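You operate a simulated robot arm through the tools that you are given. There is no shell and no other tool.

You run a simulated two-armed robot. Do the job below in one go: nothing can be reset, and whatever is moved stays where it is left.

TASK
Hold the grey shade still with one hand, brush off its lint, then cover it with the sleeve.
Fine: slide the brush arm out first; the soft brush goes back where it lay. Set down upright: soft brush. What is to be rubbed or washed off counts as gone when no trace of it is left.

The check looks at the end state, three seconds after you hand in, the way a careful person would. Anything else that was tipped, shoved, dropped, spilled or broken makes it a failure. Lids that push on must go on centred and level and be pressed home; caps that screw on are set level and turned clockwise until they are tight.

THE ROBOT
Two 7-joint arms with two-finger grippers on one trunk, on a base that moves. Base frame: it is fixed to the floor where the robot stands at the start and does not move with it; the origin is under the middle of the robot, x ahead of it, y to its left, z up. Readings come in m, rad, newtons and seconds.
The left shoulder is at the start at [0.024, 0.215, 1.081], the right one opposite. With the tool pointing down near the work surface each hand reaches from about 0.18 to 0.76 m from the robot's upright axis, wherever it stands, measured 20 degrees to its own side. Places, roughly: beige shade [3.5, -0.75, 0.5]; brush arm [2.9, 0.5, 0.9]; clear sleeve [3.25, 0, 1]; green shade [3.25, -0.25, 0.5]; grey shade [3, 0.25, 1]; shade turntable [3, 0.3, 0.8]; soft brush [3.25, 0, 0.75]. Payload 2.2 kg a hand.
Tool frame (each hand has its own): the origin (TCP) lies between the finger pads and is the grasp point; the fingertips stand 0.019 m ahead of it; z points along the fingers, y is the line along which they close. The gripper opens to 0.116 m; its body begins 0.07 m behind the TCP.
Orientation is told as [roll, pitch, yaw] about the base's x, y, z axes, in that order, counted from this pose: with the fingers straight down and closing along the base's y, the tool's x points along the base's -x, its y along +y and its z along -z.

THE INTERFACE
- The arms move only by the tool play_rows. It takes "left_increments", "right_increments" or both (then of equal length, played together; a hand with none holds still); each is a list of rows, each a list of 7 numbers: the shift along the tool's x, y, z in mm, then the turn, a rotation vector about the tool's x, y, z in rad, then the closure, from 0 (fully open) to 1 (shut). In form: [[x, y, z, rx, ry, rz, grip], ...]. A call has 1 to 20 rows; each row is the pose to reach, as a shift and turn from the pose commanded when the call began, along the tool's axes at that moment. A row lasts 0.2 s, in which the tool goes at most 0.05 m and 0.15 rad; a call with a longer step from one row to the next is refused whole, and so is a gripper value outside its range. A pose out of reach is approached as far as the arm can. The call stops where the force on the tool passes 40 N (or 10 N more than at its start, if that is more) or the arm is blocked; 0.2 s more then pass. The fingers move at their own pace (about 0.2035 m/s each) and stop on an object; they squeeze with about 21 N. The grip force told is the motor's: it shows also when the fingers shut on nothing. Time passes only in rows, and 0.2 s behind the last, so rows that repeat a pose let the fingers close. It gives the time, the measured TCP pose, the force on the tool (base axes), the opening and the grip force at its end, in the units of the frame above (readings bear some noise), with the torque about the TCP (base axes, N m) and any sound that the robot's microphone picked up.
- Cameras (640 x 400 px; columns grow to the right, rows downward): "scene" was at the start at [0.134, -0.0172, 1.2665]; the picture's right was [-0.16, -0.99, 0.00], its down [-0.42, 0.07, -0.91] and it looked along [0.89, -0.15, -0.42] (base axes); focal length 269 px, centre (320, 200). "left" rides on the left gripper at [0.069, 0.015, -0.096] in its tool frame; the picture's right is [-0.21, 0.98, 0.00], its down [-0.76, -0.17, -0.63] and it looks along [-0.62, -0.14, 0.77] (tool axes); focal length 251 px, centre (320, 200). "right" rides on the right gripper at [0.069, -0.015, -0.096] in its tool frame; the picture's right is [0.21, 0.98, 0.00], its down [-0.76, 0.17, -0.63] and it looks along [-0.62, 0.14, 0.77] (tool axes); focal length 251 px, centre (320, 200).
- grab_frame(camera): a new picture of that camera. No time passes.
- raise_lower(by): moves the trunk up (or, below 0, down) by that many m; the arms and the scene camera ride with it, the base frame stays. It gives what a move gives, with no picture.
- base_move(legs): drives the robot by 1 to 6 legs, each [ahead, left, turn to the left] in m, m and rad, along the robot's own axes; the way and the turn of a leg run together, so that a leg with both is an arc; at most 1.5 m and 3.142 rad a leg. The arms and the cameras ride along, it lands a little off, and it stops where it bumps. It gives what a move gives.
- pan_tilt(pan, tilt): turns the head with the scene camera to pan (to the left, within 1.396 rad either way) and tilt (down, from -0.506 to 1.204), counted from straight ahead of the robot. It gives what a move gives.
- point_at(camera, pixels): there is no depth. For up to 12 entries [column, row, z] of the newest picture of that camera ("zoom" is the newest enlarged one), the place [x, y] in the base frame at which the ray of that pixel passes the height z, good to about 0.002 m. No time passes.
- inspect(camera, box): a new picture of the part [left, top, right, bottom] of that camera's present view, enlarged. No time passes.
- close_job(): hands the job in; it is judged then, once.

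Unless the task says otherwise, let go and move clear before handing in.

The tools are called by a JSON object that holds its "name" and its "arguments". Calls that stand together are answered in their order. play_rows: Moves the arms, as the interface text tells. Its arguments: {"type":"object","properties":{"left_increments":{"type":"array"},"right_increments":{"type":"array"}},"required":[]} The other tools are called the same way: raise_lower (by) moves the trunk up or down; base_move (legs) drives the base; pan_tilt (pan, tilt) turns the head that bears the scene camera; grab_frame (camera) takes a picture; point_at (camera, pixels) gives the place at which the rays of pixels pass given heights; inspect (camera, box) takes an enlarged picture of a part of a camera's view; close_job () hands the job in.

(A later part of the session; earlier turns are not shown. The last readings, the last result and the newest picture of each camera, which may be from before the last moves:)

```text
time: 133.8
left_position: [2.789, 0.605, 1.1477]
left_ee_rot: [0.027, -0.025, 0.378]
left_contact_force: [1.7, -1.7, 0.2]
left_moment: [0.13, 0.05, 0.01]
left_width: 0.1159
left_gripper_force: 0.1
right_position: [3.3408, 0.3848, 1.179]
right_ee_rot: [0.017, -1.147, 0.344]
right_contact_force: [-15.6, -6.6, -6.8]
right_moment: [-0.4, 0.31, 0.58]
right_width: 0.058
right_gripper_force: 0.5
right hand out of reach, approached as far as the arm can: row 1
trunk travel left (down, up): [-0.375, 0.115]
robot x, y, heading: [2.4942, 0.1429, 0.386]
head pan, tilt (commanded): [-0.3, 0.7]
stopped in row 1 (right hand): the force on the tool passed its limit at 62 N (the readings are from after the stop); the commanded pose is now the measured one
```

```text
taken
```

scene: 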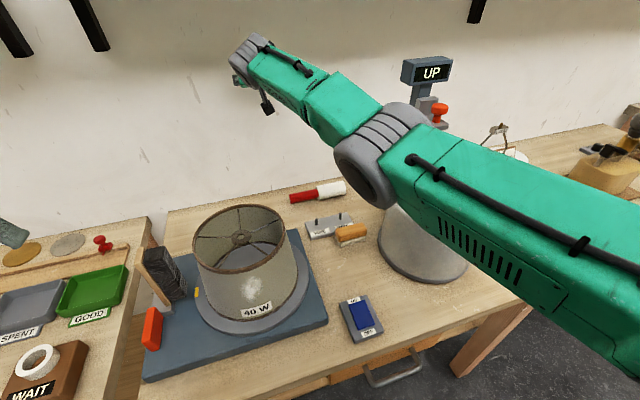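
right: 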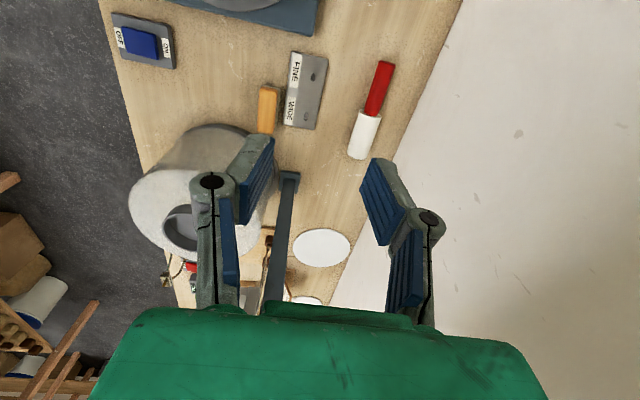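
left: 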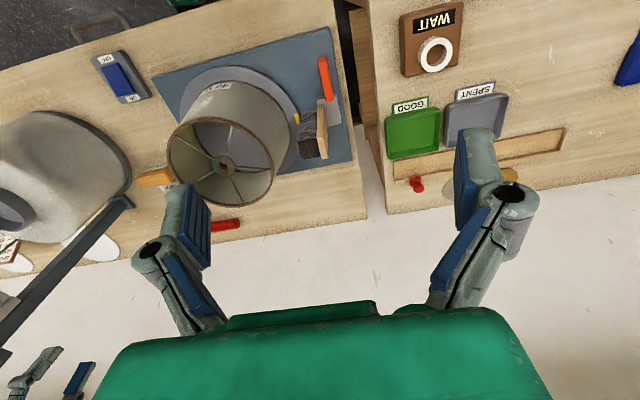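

The fingers opened against the wall and the call stopped. I'll back the whole robot away 0.6 m so both arms are in free air, and sort out the arm posture there.

{"name": "base_move", "arguments": {"legs": [[-0.3, 0, 0], [-0.3, 0, 0]]}}

{"name": "grab_frame", "arguments": {"camera": "scene"}}

```text
time: 137.5
left_position: [2.2339, 0.3814, 1.1456]
left_ee_rot: [0.022, -0.023, 0.375]
left_contact_force: [-0.1, 0.1, 0.9]
left_moment: [0.01, 0.03, 0.0]
left_width: 0.116
left_gripper_force: 0.2
right_position: [2.7838, 0.1596, 1.1886]
right_ee_rot: [0.015, -1.165, 0.349]
right_contact_force: [-0.1, -1.3, 0.4]
right_moment: [0.02, 0.03, 0.06]
right_width: 0.0499
right_gripper_force: 0.1
trunk travel left (down, up): [-0.375, 0.115]
robot x, y, heading: [1.9389, -0.0811, 0.388]
head pan, tilt (commanded): [-0.3, 0.7]
```

```text
taken
```

scene: 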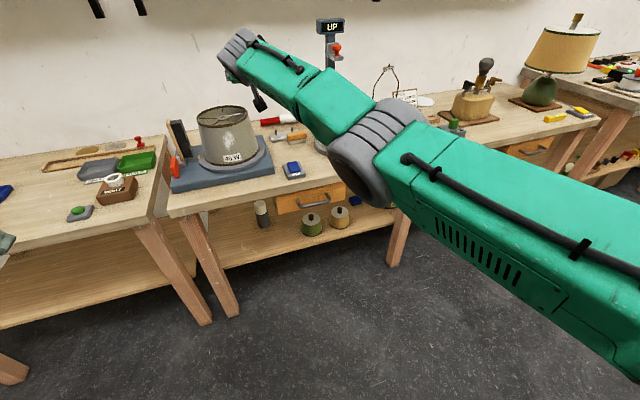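

Now free of the wall. I'll pull the right hand back toward the robot and see whether the elbow bends.

{"name": "play_rows", "arguments": {"right_increments": [[2, 0, -5, 0, 0, 0, 0.57], [8, 0, -18, 0, 0, 0, 0.57], [16, 0, -36, 0, 0, 0, 0.57], [26, 0, -58, 0, 0, 0, 0.57], [36, 0, -82, 0, 0, 0, 0.57], [47, 0, -107, 0, 0, 0, 0.57], [58, 0, -131, 0, 0, 0, 0.57], [68, 0, -153, 0, 0, 0, 0.57], [76, 0, -172, 0, 0, 0, 0.57], [81, 0, -183, 0, 0, 0, 0.57]]}}

{"name": "grab_frame", "arguments": {"camera": "scene"}}

```text
time: 139.7
left_position: [2.2091, 0.4219, 1.1371]
left_ee_rot: [-0.019, -0.028, 0.381]
left_contact_force: [-0.4, 0.5, -0.3]
left_moment: [-0.03, -0.05, -0.01]
left_width: 0.116
left_gripper_force: 0.0
right_position: [2.5699, 0.1315, 1.1923]
right_ee_rot: [-0.081, -1.172, 0.441]
right_contact_force: [-0.7, 1.1, -0.4]
right_moment: [-0.03, 0.03, -0.06]
right_width: 0.0498
right_gripper_force: 0.1
right hand out of reach, approached as far as the arm can: row 1
trunk travel left (down, up): [-0.375, 0.115]
robot x, y, heading: [1.937, -0.0799, 0.384]
head pan, tilt (commanded): [-0.3, 0.7]
```

```text
taken
```

scene: 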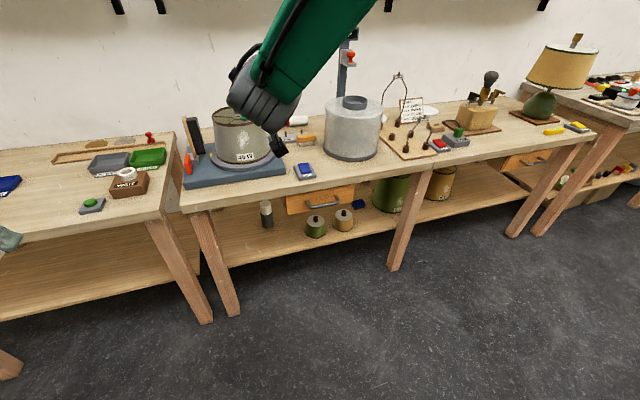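

The elbow bends properly now, so the earlier trouble came from the commanded pose sitting beyond reach. I'll bring the right hand back to the standard downward pose in front of the right shoulder.

{"name": "play_rows", "arguments": {"right_increments": [[4, -4, -3, 0, 0.04, 0, 0.3], [14, -16, -12, 0, 0.14, 0, 0], [28, -34, -25, 0, 0.27, 0, 0], [44, -52, -38, 0, 0.4, 0, 0], [60, -70, -52, 0, 0.53, 0, 0], [76, -90, -66, 0, 0.66, 0, 0], [92, -108, -80, 0, 0.79, 0, 0], [108, -126, -93, 0, 0.92, 0, 0], [122, -144, -105, 0, 1.05, 0, 0], [132, -156, -113, 0, 1.14, 0, 0], [136, -160, -117, 0, 1.17, 0, 0]]}}

{"name": "pan_tilt", "arguments": {"pan": 1.2, "tilt": 0.6}}

{"name": "pan_tilt", "arguments": {"pan": -1.2, "tilt": 0.6}}

{"name": "pan_tilt", "arguments": {"pan": 0, "tilt": 0.5}}

{"name": "pan_tilt", "arguments": {"pan": 0, "tilt": 0.5}}

{"name": "grab_frame", "arguments": {"camera": "scene"}}

```text
time: 142.1
left_position: [2.2134, 0.4129, 1.1376]
left_ee_rot: [-0.01, -0.029, 0.377]
left_contact_force: [0.4, 0.9, -1.3]
left_moment: [-0.03, -0.01, 0.01]
left_width: 0.1161
left_gripper_force: 0.0
right_position: [2.4835, -0.0869, 1.1129]
right_ee_rot: [-0.026, 0.001, 0.366]
right_contact_force: [-0.7, 0.0, -0.3]
right_moment: [-0.03, -0.03, -0.02]
right_width: 0.1161
right_gripper_force: 0.1
trunk travel left (down, up): [-0.375, 0.115]
robot x, y, heading: [1.9311, -0.0817, 0.381]
head pan, tilt (commanded): [-0.3, 0.7]
```

```text
time: 143.7
left_position: [2.2294, 0.3782, 1.147]
left_ee_rot: [0.018, -0.027, 0.373]
left_contact_force: [1.5, -0.8, 0.0]
left_moment: [0.1, 0.08, -0.03]
left_width: 0.1164
left_gripper_force: 0.1
right_position: [2.4982, -0.122, 1.1084]
right_ee_rot: [0.002, 0.001, 0.36]
right_contact_force: [0.8, -1.0, 0.2]
right_moment: [0.12, 0.02, -0.04]
right_width: 0.1162
right_gripper_force: 0.1
trunk travel left (down, up): [-0.375, 0.115]
robot x, y, heading: [1.9417, -0.0911, 0.379]
head pan, tilt (commanded): [1.201, 0.6]
```

```text
time: 145.9
left_position: [2.2051, 0.4353, 1.1326]
left_ee_rot: [-0.029, -0.027, 0.382]
left_contact_force: [-0.6, 1.4, 0.5]
left_moment: [-0.16, -0.14, 0.01]
left_width: 0.1158
left_gripper_force: 0.0
right_position: [2.4753, -0.0647, 1.1194]
right_ee_rot: [-0.043, -0.002, 0.368]
right_contact_force: [-0.7, 1.8, -0.9]
right_moment: [-0.19, -0.1, -0.01]
right_width: 0.116
right_gripper_force: 0.0
trunk travel left (down, up): [-0.375, 0.115]
robot x, y, heading: [1.9362, -0.078, 0.382]
head pan, tilt (commanded): [-1.201, 0.6]
```

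```text
time: 147.3
left_position: [2.2317, 0.3746, 1.1485]
left_ee_rot: [0.022, -0.027, 0.373]
left_contact_force: [1.2, -1.4, 0.8]
left_moment: [0.09, 0.07, -0.03]
left_width: 0.116
left_gripper_force: 0.0
right_position: [2.499, -0.1257, 1.1063]
right_ee_rot: [0.004, 0.002, 0.359]
right_contact_force: [0.2, -0.6, 0.9]
right_moment: [0.13, 0.05, 0.01]
right_width: 0.1159
right_gripper_force: 0.0
trunk travel left (down, up): [-0.375, 0.115]
robot x, y, heading: [1.9403, -0.0869, 0.381]
head pan, tilt (commanded): [0.0, 0.499]
```

```text
time: 147.9
left_position: [2.2199, 0.396, 1.1425]
left_ee_rot: [0.003, -0.026, 0.377]
left_contact_force: [-0.4, -1.0, 0.7]
left_moment: [0.04, 0.02, -0.04]
left_width: 0.1159
left_gripper_force: 0.1
right_position: [2.4906, -0.1045, 1.1122]
right_ee_rot: [-0.012, 0.0, 0.362]
right_contact_force: [0.5, -0.7, -0.6]
right_moment: [-0.01, 0.04, -0.02]
right_width: 0.116
right_gripper_force: 0.3
trunk travel left (down, up): [-0.375, 0.115]
robot x, y, heading: [1.9343, -0.0885, 0.386]
head pan, tilt (commanded): [0.0, 0.499]
```

```text
taken
```

scene: 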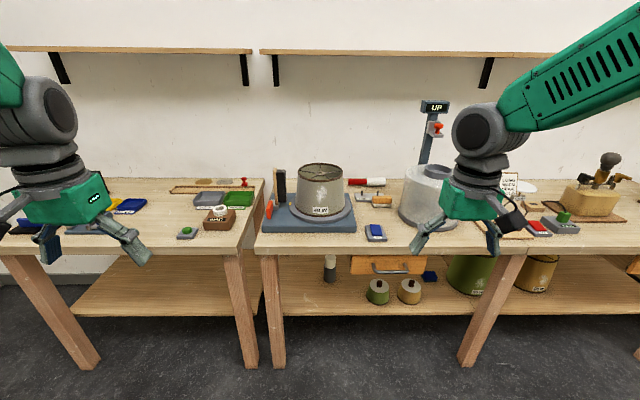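

The posture is good again (elbow out and up), and everything on the bench looks untouched. I'll lower the trunk a little and let the sway die down before driving in.

{"name": "raise_lower", "arguments": {"by": -0.05}}

{"name": "pan_tilt", "arguments": {"pan": 1.2, "tilt": 0.5}}

{"name": "pan_tilt", "arguments": {"pan": -1.2, "tilt": 0.5}}

{"name": "pan_tilt", "arguments": {"pan": 1.2, "tilt": 0.5}}

{"name": "pan_tilt", "arguments": {"pan": -1.2, "tilt": 0.5}}

{"name": "pan_tilt", "arguments": {"pan": 0, "tilt": 0.5}}

{"name": "pan_tilt", "arguments": {"pan": 0, "tilt": 0.5}}

{"name": "pan_tilt", "arguments": {"pan": 0, "tilt": 0.5}}

```text
time: 148.9
left_position: [2.2246, 0.3865, 1.095]
left_ee_rot: [0.012, -0.027, 0.374]
left_contact_force: [-0.1, -0.4, 0.4]
left_moment: [0.07, 0.03, 0.01]
left_width: 0.1158
left_gripper_force: 0.0
right_position: [2.4937, -0.114, 1.061]
right_ee_rot: [-0.004, 0.001, 0.36]
right_contact_force: [-0.3, -1.2, 0.1]
right_moment: [0.08, 0.06, -0.02]
right_width: 0.116
right_gripper_force: 0.0
trunk travel left (down, up): [-0.325, 0.165]
robot x, y, heading: [1.9412, -0.0868, 0.385]
head pan, tilt (commanded): [0.0, 0.499]
```

```text
time: 150.3
left_position: [2.2041, 0.4385, 1.0803]
left_ee_rot: [-0.032, -0.027, 0.383]
left_contact_force: [-1.1, 1.6, -0.6]
left_moment: [-0.09, -0.04, 0.03]
left_width: 0.1159
left_gripper_force: 0.0
right_position: [2.474, -0.0601, 1.0678]
right_ee_rot: [-0.047, 0.0, 0.369]
right_contact_force: [-1.2, 1.7, 0.1]
right_moment: [-0.2, -0.07, 0.03]
right_width: 0.116
right_gripper_force: 0.0
trunk travel left (down, up): [-0.325, 0.165]
robot x, y, heading: [1.9371, -0.0768, 0.388]
head pan, tilt (commanded): [1.201, 0.499]
```

```text
time: 152.5
left_position: [2.2311, 0.3663, 1.1005]
left_ee_rot: [0.029, -0.03, 0.372]
left_contact_force: [0.8, -1.2, 0.2]
left_moment: [0.11, 0.06, 0.01]
left_width: 0.116
left_gripper_force: 0.1
right_position: [2.502, -0.1317, 1.0568]
right_ee_rot: [0.011, -0.001, 0.358]
right_contact_force: [0.6, -2.2, 0.5]
right_moment: [0.15, 0.08, 0.01]
right_width: 0.1161
right_gripper_force: 0.0
trunk travel left (down, up): [-0.325, 0.165]
robot x, y, heading: [1.942, -0.0917, 0.384]
head pan, tilt (commanded): [-1.201, 0.499]
```

```text
time: 154.7
left_position: [2.2044, 0.4384, 1.0812]
left_ee_rot: [-0.029, -0.026, 0.382]
left_contact_force: [-0.1, -0.1, -0.4]
left_moment: [-0.08, -0.09, 0.0]
left_width: 0.1158
left_gripper_force: 0.0
right_position: [2.4738, -0.0646, 1.0691]
right_ee_rot: [-0.043, -0.003, 0.368]
right_contact_force: [-0.3, 2.3, 0.2]
right_moment: [-0.13, -0.03, 0.01]
right_width: 0.1162
right_gripper_force: 0.1
trunk travel left (down, up): [-0.325, 0.165]
robot x, y, heading: [1.9368, -0.0764, 0.385]
head pan, tilt (commanded): [1.201, 0.499]
```

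```text
time: 156.9
left_position: [2.2276, 0.3758, 1.0986]
left_ee_rot: [0.021, -0.029, 0.372]
left_contact_force: [2.1, -1.3, 0.5]
left_moment: [0.06, 0.04, -0.02]
left_width: 0.1159
left_gripper_force: 0.1
right_position: [2.4974, -0.124, 1.0604]
right_ee_rot: [0.004, -0.001, 0.361]
right_contact_force: [0.3, -0.4, -0.1]
right_moment: [0.11, 0.07, -0.02]
right_width: 0.1164
right_gripper_force: 0.0
trunk travel left (down, up): [-0.325, 0.165]
robot x, y, heading: [1.9398, -0.0912, 0.389]
head pan, tilt (commanded): [-1.201, 0.499]
```

```text
time: 158.3
left_position: [2.201, 0.4437, 1.0783]
left_ee_rot: [-0.037, -0.029, 0.384]
left_contact_force: [-0.7, 0.8, -0.2]
left_moment: [-0.13, -0.13, 0.04]
left_width: 0.1161
left_gripper_force: 0.1
right_position: [2.4707, -0.0571, 1.0682]
right_ee_rot: [-0.05, -0.004, 0.368]
right_contact_force: [0.4, 3.0, -0.3]
right_moment: [-0.16, -0.05, -0.01]
right_width: 0.1163
right_gripper_force: 0.0
trunk travel left (down, up): [-0.325, 0.165]
robot x, y, heading: [1.9349, -0.0772, 0.391]
head pan, tilt (commanded): [0.0, 0.499]
```

```text
time: 158.9
left_position: [2.2345, 0.3687, 1.0994]
left_ee_rot: [0.026, -0.028, 0.376]
left_contact_force: [0.8, -0.6, -0.6]
left_moment: [0.07, 0.06, 0.03]
left_width: 0.1158
left_gripper_force: 0.0
right_position: [2.5024, -0.1307, 1.0534]
right_ee_rot: [0.014, 0.004, 0.364]
right_contact_force: [2.1, -0.7, 0.2]
right_moment: [0.08, 0.14, -0.03]
right_width: 0.1158
right_gripper_force: 0.0
trunk travel left (down, up): [-0.325, 0.165]
robot x, y, heading: [1.9385, -0.0991, 0.389]
head pan, tilt (commanded): [0.0, 0.499]
```

```text
time: 159.5
left_position: [2.2194, 0.3963, 1.0924]
left_ee_rot: [0.004, -0.026, 0.377]
left_contact_force: [-0.2, 0.6, 0.9]
left_moment: [-0.04, 0.0, 0.01]
left_width: 0.116
left_gripper_force: 0.1
right_position: [2.4903, -0.1039, 1.0626]
right_ee_rot: [-0.01, 0.001, 0.363]
right_contact_force: [-1.3, 0.1, 1.1]
right_moment: [-0.03, -0.02, 0.01]
right_width: 0.1161
right_gripper_force: 0.2
trunk travel left (down, up): [-0.325, 0.165]
robot x, y, heading: [1.9388, -0.0845, 0.386]
head pan, tilt (commanded): [0.0, 0.499]
```

The sway doesn't decay with the trunk raised, while earlier it did once the trunk was at its original height. I'll lower the trunk the remaining 0.10 m and wait there.

{"name": "raise_lower", "arguments": {"by": -0.1}}

{"name": "pan_tilt", "arguments": {"pan": 1.2, "tilt": 0.5}}

{"name": "pan_tilt", "arguments": {"pan": -1.2, "tilt": 0.5}}

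{"name": "pan_tilt", "arguments": {"pan": 1.2, "tilt": 0.5}}

{"name": "pan_tilt", "arguments": {"pan": -1.2, "tilt": 0.5}}

{"name": "pan_tilt", "arguments": {"pan": 0, "tilt": 0.5}}

{"name": "pan_tilt", "arguments": {"pan": 0, "tilt": 0.5}}

{"name": "pan_tilt", "arguments": {"pan": 0, "tilt": 0.5}}

```text
time: 160.8
left_position: [2.212, 0.4181, 0.9872]
left_ee_rot: [-0.017, -0.03, 0.38]
left_contact_force: [-0.3, -0.4, 1.1]
left_moment: [0.01, -0.11, -0.01]
left_width: 0.1158
left_gripper_force: 0.0
right_position: [2.482, -0.0821, 0.9663]
right_ee_rot: [-0.029, -0.004, 0.368]
right_contact_force: [-0.8, 0.9, 0.0]
right_moment: [-0.05, -0.04, -0.02]
right_width: 0.116
right_gripper_force: 0.1
trunk travel left (down, up): [-0.225, 0.265]
robot x, y, heading: [1.9366, -0.0799, 0.385]
head pan, tilt (commanded): [0.0, 0.499]
```

```text
time: 162.2
left_position: [2.2326, 0.3656, 1.0023]
left_ee_rot: [0.03, -0.03, 0.369]
left_contact_force: [0.8, -1.5, 0.4]
left_moment: [0.14, 0.11, -0.02]
left_width: 0.116
left_gripper_force: 0.0
right_position: [2.5027, -0.1353, 0.9559]
right_ee_rot: [0.015, 0.001, 0.359]
right_contact_force: [0.4, -2.6, 0.8]
right_moment: [0.2, 0.01, 0.0]
right_width: 0.1158
right_gripper_force: 0.0
trunk travel left (down, up): [-0.225, 0.265]
robot x, y, heading: [1.9387, -0.094, 0.38]
head pan, tilt (commanded): [1.201, 0.499]
```

```text
time: 164.4
left_position: [2.2037, 0.4382, 0.9805]
left_ee_rot: [-0.034, -0.026, 0.384]
left_contact_force: [-2.6, 2.2, -0.2]
left_moment: [-0.15, -0.11, 0.02]
left_width: 0.1159
left_gripper_force: 0.0
right_position: [2.4738, -0.062, 0.9698]
right_ee_rot: [-0.048, -0.003, 0.371]
right_contact_force: [-0.6, 2.2, 0.0]
right_moment: [-0.25, -0.06, 0.0]
right_width: 0.1157
right_gripper_force: 0.1
trunk travel left (down, up): [-0.225, 0.265]
robot x, y, heading: [1.9313, -0.0753, 0.386]
head pan, tilt (commanded): [-1.201, 0.499]
```

```text
time: 166.6
left_position: [2.2238, 0.3895, 0.9937]
left_ee_rot: [0.01, -0.026, 0.374]
left_contact_force: [0.2, 0.5, -0.3]
left_moment: [0.03, 0.06, 0.01]
left_width: 0.116
left_gripper_force: 0.1
right_position: [2.4932, -0.1111, 0.9591]
right_ee_rot: [-0.006, 0.001, 0.363]
right_contact_force: [0.8, -1.2, 0.1]
right_moment: [0.07, 0.06, 0.03]
right_width: 0.1159
right_gripper_force: 0.0
trunk travel left (down, up): [-0.225, 0.265]
robot x, y, heading: [1.94, -0.0887, 0.382]
head pan, tilt (commanded): [1.201, 0.499]
```

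```text
time: 168.8
left_position: [2.2232, 0.3906, 0.9945]
left_ee_rot: [0.007, -0.029, 0.377]
left_contact_force: [0.5, -0.2, -0.5]
left_moment: [0.09, -0.04, 0.01]
left_width: 0.1163
left_gripper_force: 0.0
right_position: [2.4932, -0.1101, 0.9602]
right_ee_rot: [-0.005, -0.001, 0.361]
right_contact_force: [0.2, -0.6, -1.0]
right_moment: [0.05, 0.01, 0.0]
right_width: 0.1161
right_gripper_force: 0.0
trunk travel left (down, up): [-0.225, 0.265]
robot x, y, heading: [1.939, -0.0886, 0.39]
head pan, tilt (commanded): [-1.201, 0.499]
```

```text
time: 170.2
left_position: [2.2029, 0.4398, 0.9794]
left_ee_rot: [-0.037, -0.028, 0.383]
left_contact_force: [-1.4, 1.9, -0.2]
left_moment: [-0.13, -0.14, 0.02]
left_width: 0.1162
left_gripper_force: 0.0
right_position: [2.4736, -0.0595, 0.9693]
right_ee_rot: [-0.048, -0.002, 0.371]
right_contact_force: [-1.0, 2.0, -0.2]
right_moment: [-0.18, -0.08, 0.04]
right_width: 0.116
right_gripper_force: 0.0
trunk travel left (down, up): [-0.225, 0.265]
robot x, y, heading: [1.9343, -0.079, 0.387]
head pan, tilt (commanded): [0.0, 0.499]
```

```text
time: 170.8
left_position: [2.2236, 0.3901, 0.994]
left_ee_rot: [0.008, -0.028, 0.375]
left_contact_force: [0.0, 0.3, 0.3]
left_moment: [0.05, 0.03, 0.02]
left_width: 0.1161
left_gripper_force: 0.1
right_position: [2.4932, -0.1109, 0.959]
right_ee_rot: [-0.006, 0.002, 0.362]
right_contact_force: [-0.5, -1.1, -0.2]
right_moment: [0.08, 0.05, 0.0]
right_width: 0.1159
right_gripper_force: 0.1
trunk travel left (down, up): [-0.225, 0.265]
robot x, y, heading: [1.9362, -0.087, 0.378]
head pan, tilt (commanded): [0.0, 0.499]
```

```text
time: 171.4
left_position: [2.2297, 0.3729, 0.9996]
left_ee_rot: [0.025, -0.026, 0.373]
left_contact_force: [0.9, -1.5, 0.4]
left_moment: [0.16, 0.07, -0.02]
left_width: 0.1159
left_gripper_force: 0.1
right_position: [2.4983, -0.1276, 0.958]
right_ee_rot: [0.008, 0.002, 0.357]
right_contact_force: [0.9, -1.7, -0.3]
right_moment: [0.12, 0.03, -0.02]
right_width: 0.1159
right_gripper_force: 0.1
trunk travel left (down, up): [-0.225, 0.265]
robot x, y, heading: [1.941, -0.0948, 0.384]
head pan, tilt (commanded): [0.0, 0.499]
```

No decay, though my large head swings may themselves be pumping it. I'll wait passively with the head held still.

{"name": "pan_tilt", "arguments": {"pan": 0, "tilt": 0.5}}

{"name": "pan_tilt", "arguments": {"pan": 0, "tilt": 0.5}}

{"name": "pan_tilt", "arguments": {"pan": 0, "tilt": 0.5}}

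{"name": "pan_tilt", "arguments": {"pan": 0, "tilt": 0.5}}

{"name": "pan_tilt", "arguments": {"pan": 0, "tilt": 0.5}}

{"name": "pan_tilt", "arguments": {"pan": 0, "tilt": 0.5}}

{"name": "pan_tilt", "arguments": {"pan": 0, "tilt": 0.5}}

{"name": "pan_tilt", "arguments": {"pan": 0, "tilt": 0.5}}

{"name": "pan_tilt", "arguments": {"pan": 0, "tilt": 0.5}}

{"name": "pan_tilt", "arguments": {"pan": 0, "tilt": 0.5}}

{"name": "pan_tilt", "arguments": {"pan": 0, "tilt": 0.5}}

{"name": "pan_tilt", "arguments": {"pan": 0, "tilt": 0.5}}

```text
time: 172.0
left_position: [2.2058, 0.4301, 0.9805]
left_ee_rot: [-0.027, -0.028, 0.382]
left_contact_force: [-0.8, 1.2, 0.5]
left_moment: [-0.08, -0.09, 0.0]
left_width: 0.1161
left_gripper_force: 0.1
right_position: [2.477, -0.0698, 0.968]
right_ee_rot: [-0.039, -0.002, 0.369]
right_contact_force: [-0.6, 1.1, -0.2]
right_moment: [-0.16, -0.04, 0.02]
right_width: 0.1158
right_gripper_force: 0.0
trunk travel left (down, up): [-0.225, 0.265]
robot x, y, heading: [1.9317, -0.0811, 0.387]
head pan, tilt (commanded): [0.0, 0.499]
```

```text
time: 172.6
left_position: [2.2098, 0.4229, 0.9847]
left_ee_rot: [-0.019, -0.026, 0.382]
left_contact_force: [-1.1, 0.7, -0.1]
left_moment: [-0.1, -0.07, 0.03]
left_width: 0.1161
left_gripper_force: 0.0
right_position: [2.4805, -0.0778, 0.9674]
right_ee_rot: [-0.032, -0.003, 0.367]
right_contact_force: [-1.2, 1.7, -0.4]
right_moment: [-0.11, -0.04, 0.0]
right_width: 0.1161
right_gripper_force: 0.0
trunk travel left (down, up): [-0.225, 0.265]
robot x, y, heading: [1.9347, -0.0808, 0.386]
head pan, tilt (commanded): [0.0, 0.499]
```

```text
time: 173.2
left_position: [2.2329, 0.3679, 1.0007]
left_ee_rot: [0.027, -0.028, 0.372]
left_contact_force: [-0.4, -1.1, 0.3]
left_moment: [0.15, 0.1, -0.04]
left_width: 0.1162
left_gripper_force: 0.0
right_position: [2.5007, -0.1318, 0.9551]
right_ee_rot: [0.013, 0.003, 0.36]
right_contact_force: [0.4, -2.5, -1.1]
right_moment: [0.21, 0.08, 0.0]
right_width: 0.1159
right_gripper_force: 0.0
trunk travel left (down, up): [-0.225, 0.265]
robot x, y, heading: [1.9371, -0.0976, 0.38]
head pan, tilt (commanded): [0.0, 0.499]
```

```text
time: 173.8
left_position: [2.2198, 0.3999, 0.9913]
left_ee_rot: [0.001, -0.026, 0.377]
left_contact_force: [-0.2, -0.2, 0.0]
left_moment: [0.04, -0.02, 0.0]
left_width: 0.116
left_gripper_force: 0.1
right_position: [2.4893, -0.1005, 0.9627]
right_ee_rot: [-0.013, 0.001, 0.362]
right_contact_force: [0.5, 0.4, -0.6]
right_moment: [0.04, 0.02, 0.0]
right_width: 0.116
right_gripper_force: 0.1
trunk travel left (down, up): [-0.225, 0.265]
robot x, y, heading: [1.9409, -0.0883, 0.386]
head pan, tilt (commanded): [0.0, 0.499]
```

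```text
time: 174.4
left_position: [2.2031, 0.4377, 0.9798]
left_ee_rot: [-0.036, -0.025, 0.382]
left_contact_force: [-0.5, 0.9, -0.4]
left_moment: [-0.09, -0.05, -0.02]
left_width: 0.1161
left_gripper_force: 0.0
right_position: [2.4732, -0.0604, 0.9695]
right_ee_rot: [-0.05, -0.003, 0.37]
right_contact_force: [-0.4, 1.0, 0.3]
right_moment: [-0.14, -0.06, 0.02]
right_width: 0.116
right_gripper_force: 0.1
trunk travel left (down, up): [-0.225, 0.265]
robot x, y, heading: [1.9329, -0.0768, 0.385]
head pan, tilt (commanded): [0.0, 0.499]
```

```text
time: 175.0
left_position: [2.2235, 0.3907, 0.9935]
left_ee_rot: [0.01, -0.028, 0.377]
left_contact_force: [-0.9, -0.1, 0.1]
left_moment: [0.01, 0.05, 0.01]
left_width: 0.1158
left_gripper_force: 0.0
right_position: [2.493, -0.11, 0.9604]
right_ee_rot: [-0.008, 0.0, 0.363]
right_contact_force: [0.1, -0.5, -0.5]
right_moment: [0.06, 0.06, 0.0]
right_width: 0.116
right_gripper_force: 0.0
trunk travel left (down, up): [-0.225, 0.265]
robot x, y, heading: [1.9395, -0.0893, 0.381]
head pan, tilt (commanded): [0.0, 0.499]
```

```text
time: 175.6
left_position: [2.2304, 0.3739, 0.9999]
left_ee_rot: [0.024, -0.029, 0.373]
left_contact_force: [0.4, -1.0, 0.5]
left_moment: [0.11, 0.09, -0.02]
left_width: 0.1161
left_gripper_force: 0.1
right_position: [2.5003, -0.127, 0.9583]
right_ee_rot: [0.007, 0.003, 0.359]
right_contact_force: [0.0, -1.5, 0.3]
right_moment: [0.16, 0.03, 0.01]
right_width: 0.1162
right_gripper_force: 0.0
trunk travel left (down, up): [-0.225, 0.265]
robot x, y, heading: [1.9396, -0.0956, 0.38]
head pan, tilt (commanded): [0.0, 0.499]
```

```text
time: 176.2
left_position: [2.2067, 0.43, 0.9832]
left_ee_rot: [-0.028, -0.026, 0.382]
left_contact_force: [0.0, 0.4, -0.5]
left_moment: [-0.09, -0.07, -0.01]
left_width: 0.1157
left_gripper_force: 0.1
right_position: [2.4773, -0.071, 0.9677]
right_ee_rot: [-0.038, -0.003, 0.368]
right_contact_force: [-1.1, 1.7, -0.3]
right_moment: [-0.14, -0.09, 0.03]
right_width: 0.1161
right_gripper_force: 0.1
trunk travel left (down, up): [-0.225, 0.265]
robot x, y, heading: [1.9365, -0.0804, 0.379]
head pan, tilt (commanded): [0.0, 0.499]
```

```text
time: 176.8
left_position: [2.2097, 0.4235, 0.9839]
left_ee_rot: [-0.02, -0.026, 0.383]
left_contact_force: [-0.7, 1.3, 0.3]
left_moment: [-0.09, -0.06, 0.02]
left_width: 0.116
left_gripper_force: 0.2
right_position: [2.4796, -0.0768, 0.965]
right_ee_rot: [-0.035, -0.002, 0.367]
right_contact_force: [-0.3, 1.1, -0.2]
right_moment: [-0.11, 0.0, 0.0]
right_width: 0.1159
right_gripper_force: 0.1
trunk travel left (down, up): [-0.225, 0.265]
robot x, y, heading: [1.9354, -0.0808, 0.382]
head pan, tilt (commanded): [0.0, 0.499]
```

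```text
time: 177.4
left_position: [2.2333, 0.3696, 1.0001]
left_ee_rot: [0.029, -0.027, 0.371]
left_contact_force: [1.5, -1.5, 0.1]
left_moment: [0.17, 0.15, 0.0]
left_width: 0.1157
left_gripper_force: 0.1
right_position: [2.5, -0.1303, 0.9556]
right_ee_rot: [0.013, 0.001, 0.358]
right_contact_force: [0.8, -1.8, -0.7]
right_moment: [0.21, 0.05, 0.0]
right_width: 0.116
right_gripper_force: 0.0
trunk travel left (down, up): [-0.225, 0.265]
robot x, y, heading: [1.9399, -0.0933, 0.382]
head pan, tilt (commanded): [0.0, 0.499]
```

```text
time: 178.0
left_position: [2.2199, 0.3982, 0.9909]
left_ee_rot: [0.001, -0.027, 0.375]
left_contact_force: [0.9, 0.3, 0.0]
left_moment: [0.02, -0.02, -0.01]
left_width: 0.1162
left_gripper_force: 0.1
right_position: [2.4906, -0.1014, 0.9627]
right_ee_rot: [-0.012, 0.0, 0.361]
right_contact_force: [-0.1, -0.1, -0.5]
right_moment: [0.03, -0.01, 0.03]
right_width: 0.1162
right_gripper_force: 0.0
trunk travel left (down, up): [-0.225, 0.265]
robot x, y, heading: [1.9385, -0.0937, 0.38]
head pan, tilt (commanded): [0.0, 0.499]
```

```text
time: 178.6
left_position: [2.2034, 0.4384, 0.9796]
left_ee_rot: [-0.035, -0.026, 0.382]
left_contact_force: [-0.5, 0.0, 0.4]
left_moment: [-0.04, -0.06, 0.02]
left_width: 0.1161
left_gripper_force: 0.0
right_position: [2.4734, -0.0613, 0.9695]
right_ee_rot: [-0.049, -0.002, 0.367]
right_contact_force: [-1.1, 1.7, 0.4]
right_moment: [-0.15, -0.03, 0.04]
right_width: 0.1161
right_gripper_force: 0.0
trunk travel left (down, up): [-0.225, 0.265]
robot x, y, heading: [1.9324, -0.0748, 0.378]
head pan, tilt (commanded): [0.0, 0.499]
```

It's a steady rocking cycle of about ±0.032 rad. Lowering the centre of mass should make the base sit flat; the hands are in front of the bench in free air, so I'll lower the trunk 0.2 m and watch.

{"name": "raise_lower", "arguments": {"by": -0.2}}

{"name": "pan_tilt", "arguments": {"pan": 0, "tilt": 0.5}}

{"name": "pan_tilt", "arguments": {"pan": 0, "tilt": 0.5}}

{"name": "pan_tilt", "arguments": {"pan": 0, "tilt": 0.5}}

{"name": "pan_tilt", "arguments": {"pan": 0, "tilt": 0.5}}

{"name": "pan_tilt", "arguments": {"pan": 0, "tilt": 0.5}}

{"name": "pan_tilt", "arguments": {"pan": 0, "tilt": 0.5}}

{"name": "pan_tilt", "arguments": {"pan": 0, "tilt": 0.5}}

```text
time: 180.8
left_position: [2.2225, 0.3954, 0.793]
left_ee_rot: [0.004, -0.029, 0.375]
left_contact_force: [0.9, -0.3, -0.4]
left_moment: [0.0, 0.04, 0.02]
left_width: 0.1159
left_gripper_force: 0.1
right_position: [2.4911, -0.1053, 0.7615]
right_ee_rot: [-0.011, 0.0, 0.362]
right_contact_force: [0.2, -0.1, 0.2]
right_moment: [0.07, 0.04, 0.03]
right_width: 0.116
right_gripper_force: 0.0
trunk travel left (down, up): [-0.025, 0.465]
robot x, y, heading: [1.9355, -0.0907, 0.381]
head pan, tilt (commanded): [0.0, 0.499]
```

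```text
time: 181.4
left_position: [2.2275, 0.3808, 0.7992]
left_ee_rot: [0.021, -0.027, 0.373]
left_contact_force: [0.7, -2.1, 0.7]
left_moment: [0.1, 0.08, 0.0]
left_width: 0.1161
left_gripper_force: 0.0
right_position: [2.4973, -0.1205, 0.7559]
right_ee_rot: [0.006, 0.002, 0.359]
right_contact_force: [1.0, -1.0, -0.9]
right_moment: [0.17, 0.04, 0.02]
right_width: 0.1159
right_gripper_force: 0.0
trunk travel left (down, up): [-0.025, 0.465]
robot x, y, heading: [1.9377, -0.0918, 0.383]
head pan, tilt (commanded): [0.0, 0.499]
```

```text
time: 182.0
left_position: [2.2176, 0.4023, 0.791]
left_ee_rot: [-0.001, -0.027, 0.377]
left_contact_force: [-1.6, 1.0, 0.0]
left_moment: [0.01, 0.03, -0.01]
left_width: 0.1161
left_gripper_force: 0.1
right_position: [2.4867, -0.0983, 0.763]
right_ee_rot: [-0.017, -0.001, 0.364]
right_contact_force: [0.2, -0.9, 0.0]
right_moment: [0.02, 0.05, 0.0]
right_width: 0.1159
right_gripper_force: 0.0
trunk travel left (down, up): [-0.025, 0.465]
robot x, y, heading: [1.9378, -0.0864, 0.38]
head pan, tilt (commanded): [0.0, 0.499]
```

```text
time: 182.6
left_position: [2.2097, 0.4216, 0.7846]
left_ee_rot: [-0.022, -0.03, 0.381]
left_contact_force: [-0.3, 1.1, 0.0]
left_moment: [-0.09, -0.04, 0.02]
left_width: 0.116
left_gripper_force: 0.0
right_position: [2.4814, -0.0774, 0.7679]
right_ee_rot: [-0.036, 0.0, 0.367]
right_contact_force: [-0.6, 0.9, 0.4]
right_moment: [-0.1, -0.04, 0.01]
right_width: 0.1162
right_gripper_force: 0.0
trunk travel left (down, up): [-0.025, 0.465]
robot x, y, heading: [1.9377, -0.0817, 0.38]
head pan, tilt (commanded): [0.0, 0.499]
```

```text
time: 183.2
left_position: [2.2159, 0.4082, 0.7891]
left_ee_rot: [-0.009, -0.027, 0.379]
left_contact_force: [-0.7, 0.8, 0.3]
left_moment: [0.0, -0.03, 0.0]
left_width: 0.1162
left_gripper_force: 0.0
right_position: [2.4849, -0.0907, 0.7635]
right_ee_rot: [-0.023, 0.002, 0.364]
right_contact_force: [-0.1, 0.3, 0.0]
right_moment: [-0.03, -0.04, -0.01]
right_width: 0.1159
right_gripper_force: 0.0
trunk travel left (down, up): [-0.025, 0.465]
robot x, y, heading: [1.9351, -0.0864, 0.387]
head pan, tilt (commanded): [0.0, 0.499]
```

```text
time: 183.8
left_position: [2.2228, 0.3911, 0.7946]
left_ee_rot: [0.012, -0.028, 0.375]
left_contact_force: [0.5, -0.3, 0.0]
left_moment: [0.1, 0.08, -0.03]
left_width: 0.1161
left_gripper_force: 0.1
right_position: [2.4918, -0.1089, 0.7596]
right_ee_rot: [-0.004, 0.002, 0.362]
right_contact_force: [0.5, -1.1, 0.0]
right_moment: [0.14, 0.05, -0.02]
right_width: 0.1162
right_gripper_force: 0.0
trunk travel left (down, up): [-0.025, 0.465]
robot x, y, heading: [1.9386, -0.0858, 0.387]
head pan, tilt (commanded): [0.0, 0.499]
```

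```text
time: 184.4
left_position: [2.2206, 0.3964, 0.7921]
left_ee_rot: [0.004, -0.029, 0.375]
left_contact_force: [0.3, -0.6, 1.2]
left_moment: [0.07, 0.03, -0.01]
left_width: 0.1162
left_gripper_force: 0.0
right_position: [2.4914, -0.1035, 0.7616]
right_ee_rot: [-0.011, 0.0, 0.362]
right_contact_force: [0.6, -1.3, 0.0]
right_moment: [0.03, 0.01, -0.03]
right_width: 0.116
right_gripper_force: 0.0
trunk travel left (down, up): [-0.025, 0.465]
robot x, y, heading: [1.9387, -0.0846, 0.384]
head pan, tilt (commanded): [0.0, 0.499]
```

```text
time: 185.0
left_position: [2.2159, 0.4099, 0.7889]
left_ee_rot: [-0.01, -0.027, 0.377]
left_contact_force: [-0.3, -0.1, -0.6]
left_moment: [-0.05, 0.0, -0.03]
left_width: 0.116
left_gripper_force: 0.1
right_position: [2.4859, -0.09, 0.7654]
right_ee_rot: [-0.024, 0.0, 0.364]
right_contact_force: [-0.7, 0.7, 0.2]
right_moment: [-0.06, -0.02, -0.01]
right_width: 0.116
right_gripper_force: 0.1
trunk travel left (down, up): [-0.025, 0.465]
robot x, y, heading: [1.9376, -0.0811, 0.381]
head pan, tilt (commanded): [0.0, 0.499]
```

Lowering the trunk damps the sway quickly (now ±0.01), so that's the remedy. While low and clear of the bench, I'll turn the right hand's yaw for the brush again and lift both hands a little relative to the body.

{"name": "play_rows", "arguments": {"left_increments": [[0, 0, -2, 0, 0, 0, 0], [0, 0, -6, 0, 0, 0, 0], [0, 0, -14, 0, 0.005, 0, 0], [0, 0, -24, 0, 0.01, 0, 0], [0, 0, -35, 0, 0.014, 0, 0], [0, 0, -46, 0, 0.018, 0, 0], [0, 0, -57, 0, 0.022, 0, 0], [0, 0, -68, 0, 0.025, 0, 0], [0, 0, -78, 0, 0.027, 0, 0], [0, 0, -87, 0, 0.027, 0, 0], [0, 0, -94, 0, 0.027, 0, 0], [0, 0, -98, 0, 0.027, 0, 0], [0, 0, -100, 0, 0.027, 0, 0]], "right_increments": [[0, 0, -2, 0, 0, 0.04, 0], [0, 0, -5, 0, 0, 0.14, 0], [0, 0, -11, 0, 0, 0.28, 0], [0, 0, -18, 0, 0, 0.42, 0], [0, 0, -26, 0, 0, 0.56, 0], [0, 0, -34, 0, 0, 0.7, 0], [0, 0, -43, 0, 0, 0.84, 0], [0, 0, -52, 0, 0, 0.98, 0], [0, 0, -60, 0, 0, 1.12, 0], [0, 0, -68, 0, 0, 1.26, 0], [0, 0, -74, 0, 0, 1.4, 0], [0, 0, -78, 0, 0, 1.5, 0], [0, 0, -80, 0, 0, 1.53, 0]]}}

{"name": "pan_tilt", "arguments": {"pan": 0, "tilt": 0.6}}

{"name": "pan_tilt", "arguments": {"pan": 0, "tilt": 0.6}}

{"name": "pan_tilt", "arguments": {"pan": 0, "tilt": 0.6}}

{"name": "pan_tilt", "arguments": {"pan": 0, "tilt": 0.6}}

{"name": "pan_tilt", "arguments": {"pan": 0, "tilt": 0.6}}

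```text
time: 187.8
left_position: [2.2153, 0.4015, 0.8913]
left_ee_rot: [-0.004, -0.002, 0.378]
left_contact_force: [0.6, -0.2, -0.6]
left_moment: [0.03, 0.0, 0.0]
left_width: 0.1158
left_gripper_force: 0.1
right_position: [2.4874, -0.0956, 0.8434]
right_ee_rot: [0.0, -0.018, -1.169]
right_contact_force: [-0.6, -0.2, -0.2]
right_moment: [-0.01, 0.01, 0.0]
right_width: 0.1162
right_gripper_force: 0.0
trunk travel left (down, up): [-0.025, 0.465]
robot x, y, heading: [1.9374, -0.0866, 0.384]
head pan, tilt (commanded): [0.0, 0.499]
```

```text
time: 188.4
left_position: [2.2142, 0.4029, 0.8907]
left_ee_rot: [-0.004, 0.0, 0.376]
left_contact_force: [0.3, -0.1, -0.1]
left_moment: [0.0, -0.01, 0.0]
left_width: 0.1157
left_gripper_force: 0.1
right_position: [2.4878, -0.096, 0.8439]
right_ee_rot: [-0.001, -0.018, -1.167]
right_contact_force: [-0.6, 1.4, 0.3]
right_moment: [-0.03, -0.03, -0.01]
right_width: 0.1157
right_gripper_force: 0.1
trunk travel left (down, up): [-0.025, 0.465]
robot x, y, heading: [1.9361, -0.0834, 0.387]
head pan, tilt (commanded): [0.0, 0.6]
```

```text
time: 189.0
left_position: [2.2151, 0.4031, 0.89]
left_ee_rot: [-0.005, 0.001, 0.377]
left_contact_force: [-0.3, -0.4, -0.2]
left_moment: [0.02, 0.04, 0.0]
left_width: 0.1162
left_gripper_force: 0.1
right_position: [2.488, -0.0949, 0.8442]
right_ee_rot: [0.0, -0.016, -1.166]
right_contact_force: [0.1, 0.7, 0.2]
right_moment: [0.01, -0.02, -0.03]
right_width: 0.1162
right_gripper_force: 0.0
trunk travel left (down, up): [-0.025, 0.465]
robot x, y, heading: [1.9384, -0.0856, 0.382]
head pan, tilt (commanded): [0.0, 0.6]
```

```text
time: 189.6
left_position: [2.2154, 0.4032, 0.8889]
left_ee_rot: [-0.003, 0.0, 0.377]
left_contact_force: [-0.9, 0.3, -0.6]
left_moment: [0.0, 0.0, 0.0]
left_width: 0.1159
left_gripper_force: 0.0
right_position: [2.4871, -0.0951, 0.844]
right_ee_rot: [-0.001, -0.019, -1.166]
right_contact_force: [-0.8, 0.2, 0.5]
right_moment: [0.01, 0.03, 0.03]
right_width: 0.116
right_gripper_force: 0.1
trunk travel left (down, up): [-0.025, 0.465]
robot x, y, heading: [1.939, -0.0838, 0.385]
head pan, tilt (commanded): [0.0, 0.6]
```

```text
time: 190.2
left_position: [2.2138, 0.4032, 0.8901]
left_ee_rot: [-0.004, 0.001, 0.378]
left_contact_force: [0.4, -0.3, -0.4]
left_moment: [-0.01, 0.0, -0.01]
left_width: 0.116
left_gripper_force: 0.1
right_position: [2.4879, -0.0955, 0.8442]
right_ee_rot: [0.0, -0.018, -1.167]
right_contact_force: [-0.6, -0.6, -0.4]
right_moment: [-0.02, -0.02, -0.02]
right_width: 0.1161
right_gripper_force: 0.1
trunk travel left (down, up): [-0.025, 0.465]
robot x, y, heading: [1.9399, -0.086, 0.385]
head pan, tilt (commanded): [0.0, 0.6]
```

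```text
time: 190.8
left_position: [2.2157, 0.4027, 0.8902]
left_ee_rot: [-0.004, 0.0, 0.378]
left_contact_force: [-0.2, 0.3, 0.7]
left_moment: [-0.02, 0.01, 0.01]
left_width: 0.1157
left_gripper_force: 0.1
right_position: [2.4871, -0.0956, 0.8437]
right_ee_rot: [0.0, -0.018, -1.167]
right_contact_force: [-0.6, 0.5, 0.3]
right_moment: [0.03, 0.0, 0.0]
right_width: 0.1158
right_gripper_force: 0.0
trunk travel left (down, up): [-0.025, 0.465]
robot x, y, heading: [1.935, -0.0858, 0.382]
head pan, tilt (commanded): [0.0, 0.6]
```

Perfectly still now. I'll raise the trunk back to its original height and drive straight ahead 0.58 m.

{"name": "raise_lower", "arguments": {"by": 0.2}}

{"name": "base_move", "arguments": {"legs": [[0.3, 0, 0], [0.28, 0, 0]]}}

{"name": "pan_tilt", "arguments": {"pan": 0, "tilt": 0.7}}

{"name": "pan_tilt", "arguments": {"pan": 0, "tilt": 0.7}}

{"name": "grab_frame", "arguments": {"camera": "scene"}}

{"name": "grab_frame", "arguments": {"camera": "right"}}

```text
time: 193.0
left_position: [2.2142, 0.4029, 1.0903]
left_ee_rot: [-0.004, 0.0, 0.375]
left_contact_force: [-0.8, -0.2, -0.5]
left_moment: [0.0, 0.0, 0.01]
left_width: 0.1161
left_gripper_force: 0.1
right_position: [2.4878, -0.0944, 1.0434]
right_ee_rot: [0.002, -0.018, -1.166]
right_contact_force: [0.2, 0.1, -0.2]
right_moment: [0.01, 0.02, 0.03]
right_width: 0.1158
right_gripper_force: 0.0
trunk travel left (down, up): [-0.225, 0.265]
robot x, y, heading: [1.9424, -0.0845, 0.383]
head pan, tilt (commanded): [0.0, 0.6]
```

```text
time: 196.7
left_position: [2.7724, 0.6229, 1.0892]
left_ee_rot: [-0.003, 0.001, 0.37]
left_contact_force: [-0.5, 0.9, -0.6]
left_moment: [0.0, 0.03, -0.03]
left_width: 0.1159
left_gripper_force: 0.1
right_position: [3.041, 0.1221, 1.0435]
right_ee_rot: [-0.002, -0.018, -1.173]
right_contact_force: [0.0, 0.5, 0.5]
right_moment: [-0.04, 0.03, -0.01]
right_width: 0.1161
right_gripper_force: 0.0
trunk travel left (down, up): [-0.225, 0.265]
robot x, y, heading: [2.4936, 0.1363, 0.37]
head pan, tilt (commanded): [0.0, 0.6]
```

```text
time: 197.3
left_position: [2.7698, 0.6224, 1.09]
left_ee_rot: [-0.003, -0.002, 0.369]
left_contact_force: [0.1, -0.3, -0.3]
left_moment: [0.01, -0.01, -0.05]
left_width: 0.116
left_gripper_force: 0.1
right_position: [3.0391, 0.1208, 1.044]
right_ee_rot: [0.001, -0.019, -1.175]
right_contact_force: [0.5, 0.2, -0.6]
right_moment: [0.0, 0.0, 0.03]
right_width: 0.1159
right_gripper_force: 0.1
trunk travel left (down, up): [-0.225, 0.265]
robot x, y, heading: [2.4901, 0.1363, 0.381]
head pan, tilt (commanded): [0.0, 0.7]
```

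```text
time: 197.9
left_position: [2.7699, 0.6227, 1.0914]
left_ee_rot: [-0.004, -0.003, 0.367]
left_contact_force: [0.0, -0.1, 0.2]
left_moment: [0.0, 0.0, 0.01]
left_width: 0.116
left_gripper_force: 0.1
right_position: [3.0385, 0.1216, 1.0442]
right_ee_rot: [0.0, -0.02, -1.174]
right_contact_force: [-0.2, 0.1, -0.4]
right_moment: [-0.01, -0.01, 0.0]
right_width: 0.116
right_gripper_force: 0.0
trunk travel left (down, up): [-0.225, 0.265]
robot x, y, heading: [2.4892, 0.1341, 0.371]
head pan, tilt (commanded): [0.0, 0.7]
```

```text
taken
```

scene: 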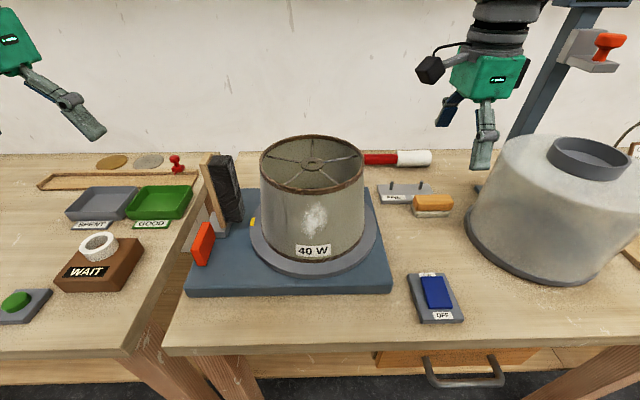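

```text
taken
```

right: 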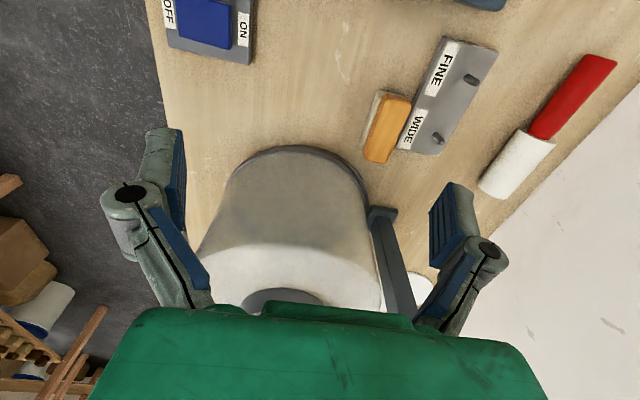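

Calm, and in place at (2.49, 0.135). The brush shows at (387,128) in the right-hand view; I'll enlarge and measure it once more.

{"name": "inspect", "arguments": {"camera": "right", "box": [340, 60, 480, 180]}}

{"name": "inspect", "arguments": {"camera": "scene", "box": [370, 160, 490, 240]}}

```text
3.33 times, centred on (410, 120) of right
```

zoom: 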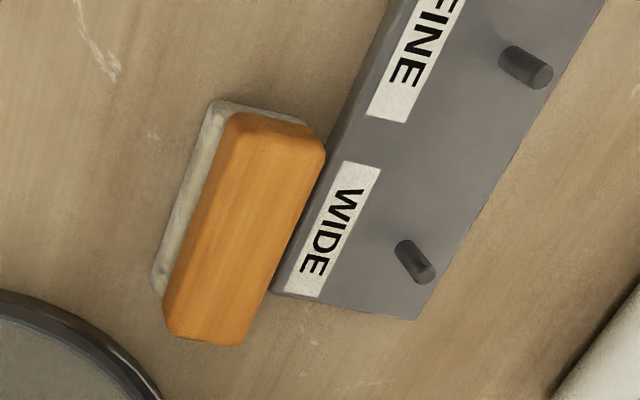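

```text
5.00 times, centred on (430, 200) of scene
```

zoom: 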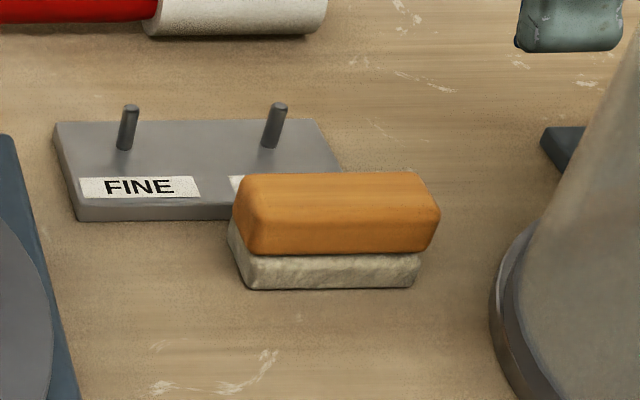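

{"name": "point_at", "arguments": {"camera": "right", "pixels": [[383.9, 95, 0.84], [411.5, 105, 0.84], [386, 163, 0.84], [364, 156, 0.84], [386.5, 129, 0.84], [386.5, 129, 0.83], [360, 148, 0.79], [377, 92, 0.79]]}}

{"name": "point_at", "arguments": {"camera": "zoom", "pixels": [[248, 176, 0.84], [416, 174, 0.84], [437, 207, 0.84], [236, 210, 0.84], [247, 287, 0.79], [411, 286, 0.79], [336, 192, 0.84], [255, 252, 0.81], [432, 250, 0.81]]}}

```text
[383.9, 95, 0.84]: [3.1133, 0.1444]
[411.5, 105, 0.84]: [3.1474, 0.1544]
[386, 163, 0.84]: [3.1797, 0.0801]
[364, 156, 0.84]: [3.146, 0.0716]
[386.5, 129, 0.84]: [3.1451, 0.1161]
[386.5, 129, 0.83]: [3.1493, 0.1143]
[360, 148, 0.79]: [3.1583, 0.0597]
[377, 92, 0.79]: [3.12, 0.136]
```

```text
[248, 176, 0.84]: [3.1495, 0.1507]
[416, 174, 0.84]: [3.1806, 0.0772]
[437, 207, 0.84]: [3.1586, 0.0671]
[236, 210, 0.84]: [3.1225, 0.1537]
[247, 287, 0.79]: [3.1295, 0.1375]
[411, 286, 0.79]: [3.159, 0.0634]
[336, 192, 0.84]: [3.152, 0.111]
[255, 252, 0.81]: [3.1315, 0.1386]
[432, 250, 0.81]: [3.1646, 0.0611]
```

The brush centre is confirmed at (3.150, 0.112), with a 0.083 × 0.035 top. I'll move above it with the jaws half closed.

{"name": "play_rows", "arguments": {"right_increments": [[-1, 3, 2, 0, 0, 0, 0.2], [-5, 12, 8, 0, 0, 0, 0.4], [-12, 27, 20, 0, 0, 0, 0.57], [-20, 45, 40, 0, 0, 0, 0.57], [-28, 63, 62, 0, 0, 0, 0.57], [-35, 79, 85, 0, 0, 0, 0.57], [-40, 91, 105, 0, 0, 0, 0.57], [-43, 97, 119, 0, 0, 0, 0.57], [-44, 99, 124, 0, 0, 0, 0.57], [-44, 99, 124, 0, 0, 0, 0.57]]}}

{"name": "grab_frame", "arguments": {"camera": "right"}}

{"name": "grab_frame", "arguments": {"camera": "scene"}}

```text
time: 200.1
left_position: [2.7693, 0.6208, 1.0915]
left_ee_rot: [-0.004, -0.002, 0.368]
left_contact_force: [0.8, 0.7, 0.2]
left_moment: [-0.02, 0.01, -0.02]
left_width: 0.1163
left_gripper_force: 0.0
right_position: [3.1496, 0.1161, 0.9197]
right_ee_rot: [0.001, -0.017, -1.176]
right_contact_force: [0.3, -0.5, 0.4]
right_moment: [-0.01, -0.01, 0.01]
right_width: 0.05
right_gripper_force: 0.1
trunk travel left (down, up): [-0.225, 0.265]
robot x, y, heading: [2.4881, 0.1353, 0.377]
head pan, tilt (commanded): [0.0, 0.7]
```

```text
taken
```

right: 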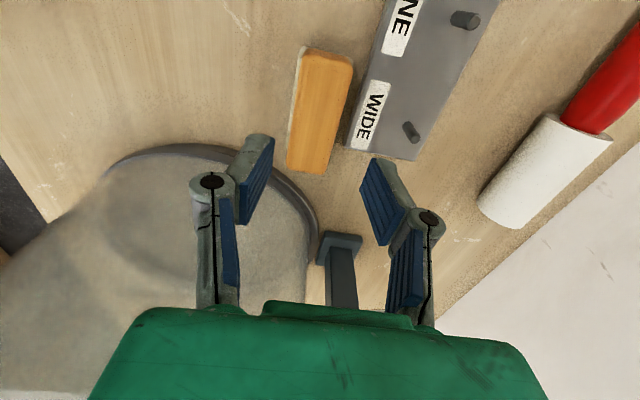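

```text
taken
```

scene: 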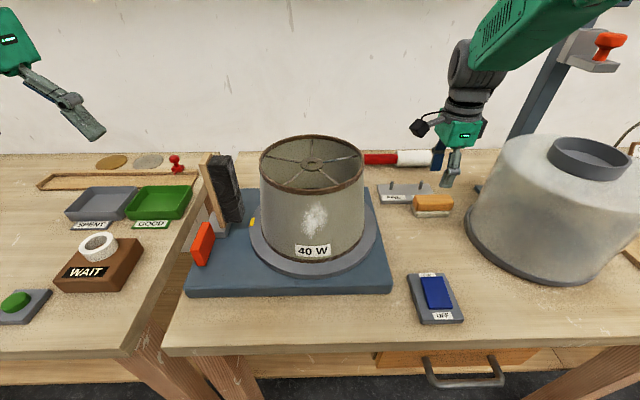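

{"name": "point_at", "arguments": {"camera": "right", "pixels": [[320, 122, 0.84], [327, 52, 0.84], [309, 171, 0.84], [352, 66, 0.84], [289, 150, 0.84], [330, 172, 0.84], [302, 50, 0.84]]}}

```text
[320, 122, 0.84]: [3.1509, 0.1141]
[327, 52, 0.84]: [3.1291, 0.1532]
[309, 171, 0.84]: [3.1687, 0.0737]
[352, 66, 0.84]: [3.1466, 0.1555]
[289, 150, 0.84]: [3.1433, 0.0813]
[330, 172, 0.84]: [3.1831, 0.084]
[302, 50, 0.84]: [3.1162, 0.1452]
```

The hand is centred over the brush to within 2 mm. I'll descend to grip height.

{"name": "play_rows", "arguments": {"right_increments": [[0, 0, 4, 0, 0, 0, 0.57], [1, -1, 16, 0, 0, 0, 0.57], [2, -1, 33, 0, 0, 0, 0.57], [3, -2, 51, 0, 0, 0, 0.57], [3, -2, 68, 0, 0, 0, 0.57], [3, -2, 80, 0, 0, 0, 0.57], [3, -2, 86, 0, 0, 0, 0.57], [3, -2, 88, 0, 0, 0, 0.57]]}}

{"name": "grab_frame", "arguments": {"camera": "right"}}

{"name": "inspect", "arguments": {"camera": "scene", "box": [370, 60, 530, 240]}}

```text
time: 201.9
left_position: [2.7696, 0.6197, 1.0913]
left_ee_rot: [-0.003, -0.002, 0.369]
left_contact_force: [-0.9, 0.3, -0.3]
left_moment: [-0.04, 0.04, -0.01]
left_width: 0.116
left_gripper_force: 0.1
right_position: [3.1467, 0.1163, 0.833]
right_ee_rot: [0.001, -0.018, -1.175]
right_contact_force: [0.0, 0.2, 0.0]
right_moment: [0.0, 0.04, -0.01]
right_width: 0.0499
right_gripper_force: 0.0
trunk travel left (down, up): [-0.225, 0.265]
robot x, y, heading: [2.4891, 0.1307, 0.373]
head pan, tilt (commanded): [0.0, 0.7]
```

```text
taken
```

right: 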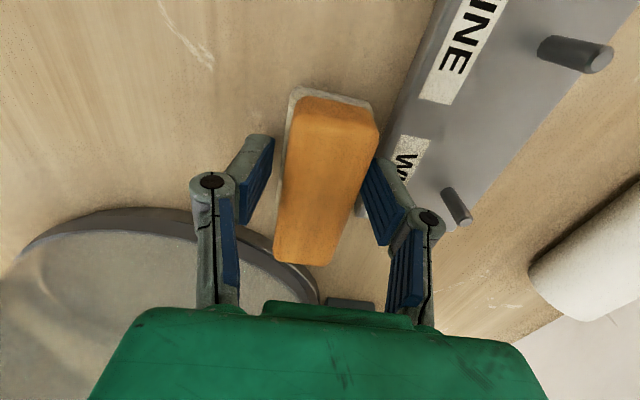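

```text
2.22 times, centred on (450, 150) of scene
```

zoom: 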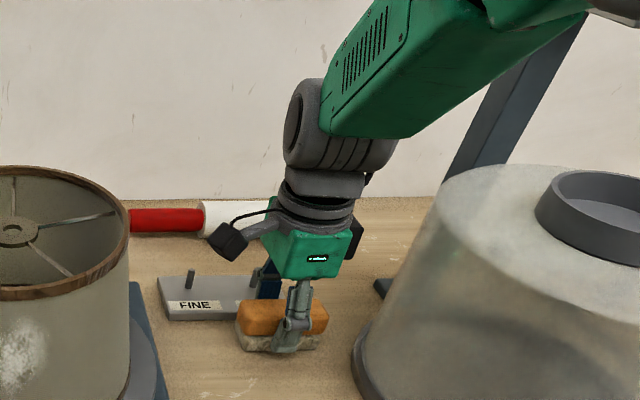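

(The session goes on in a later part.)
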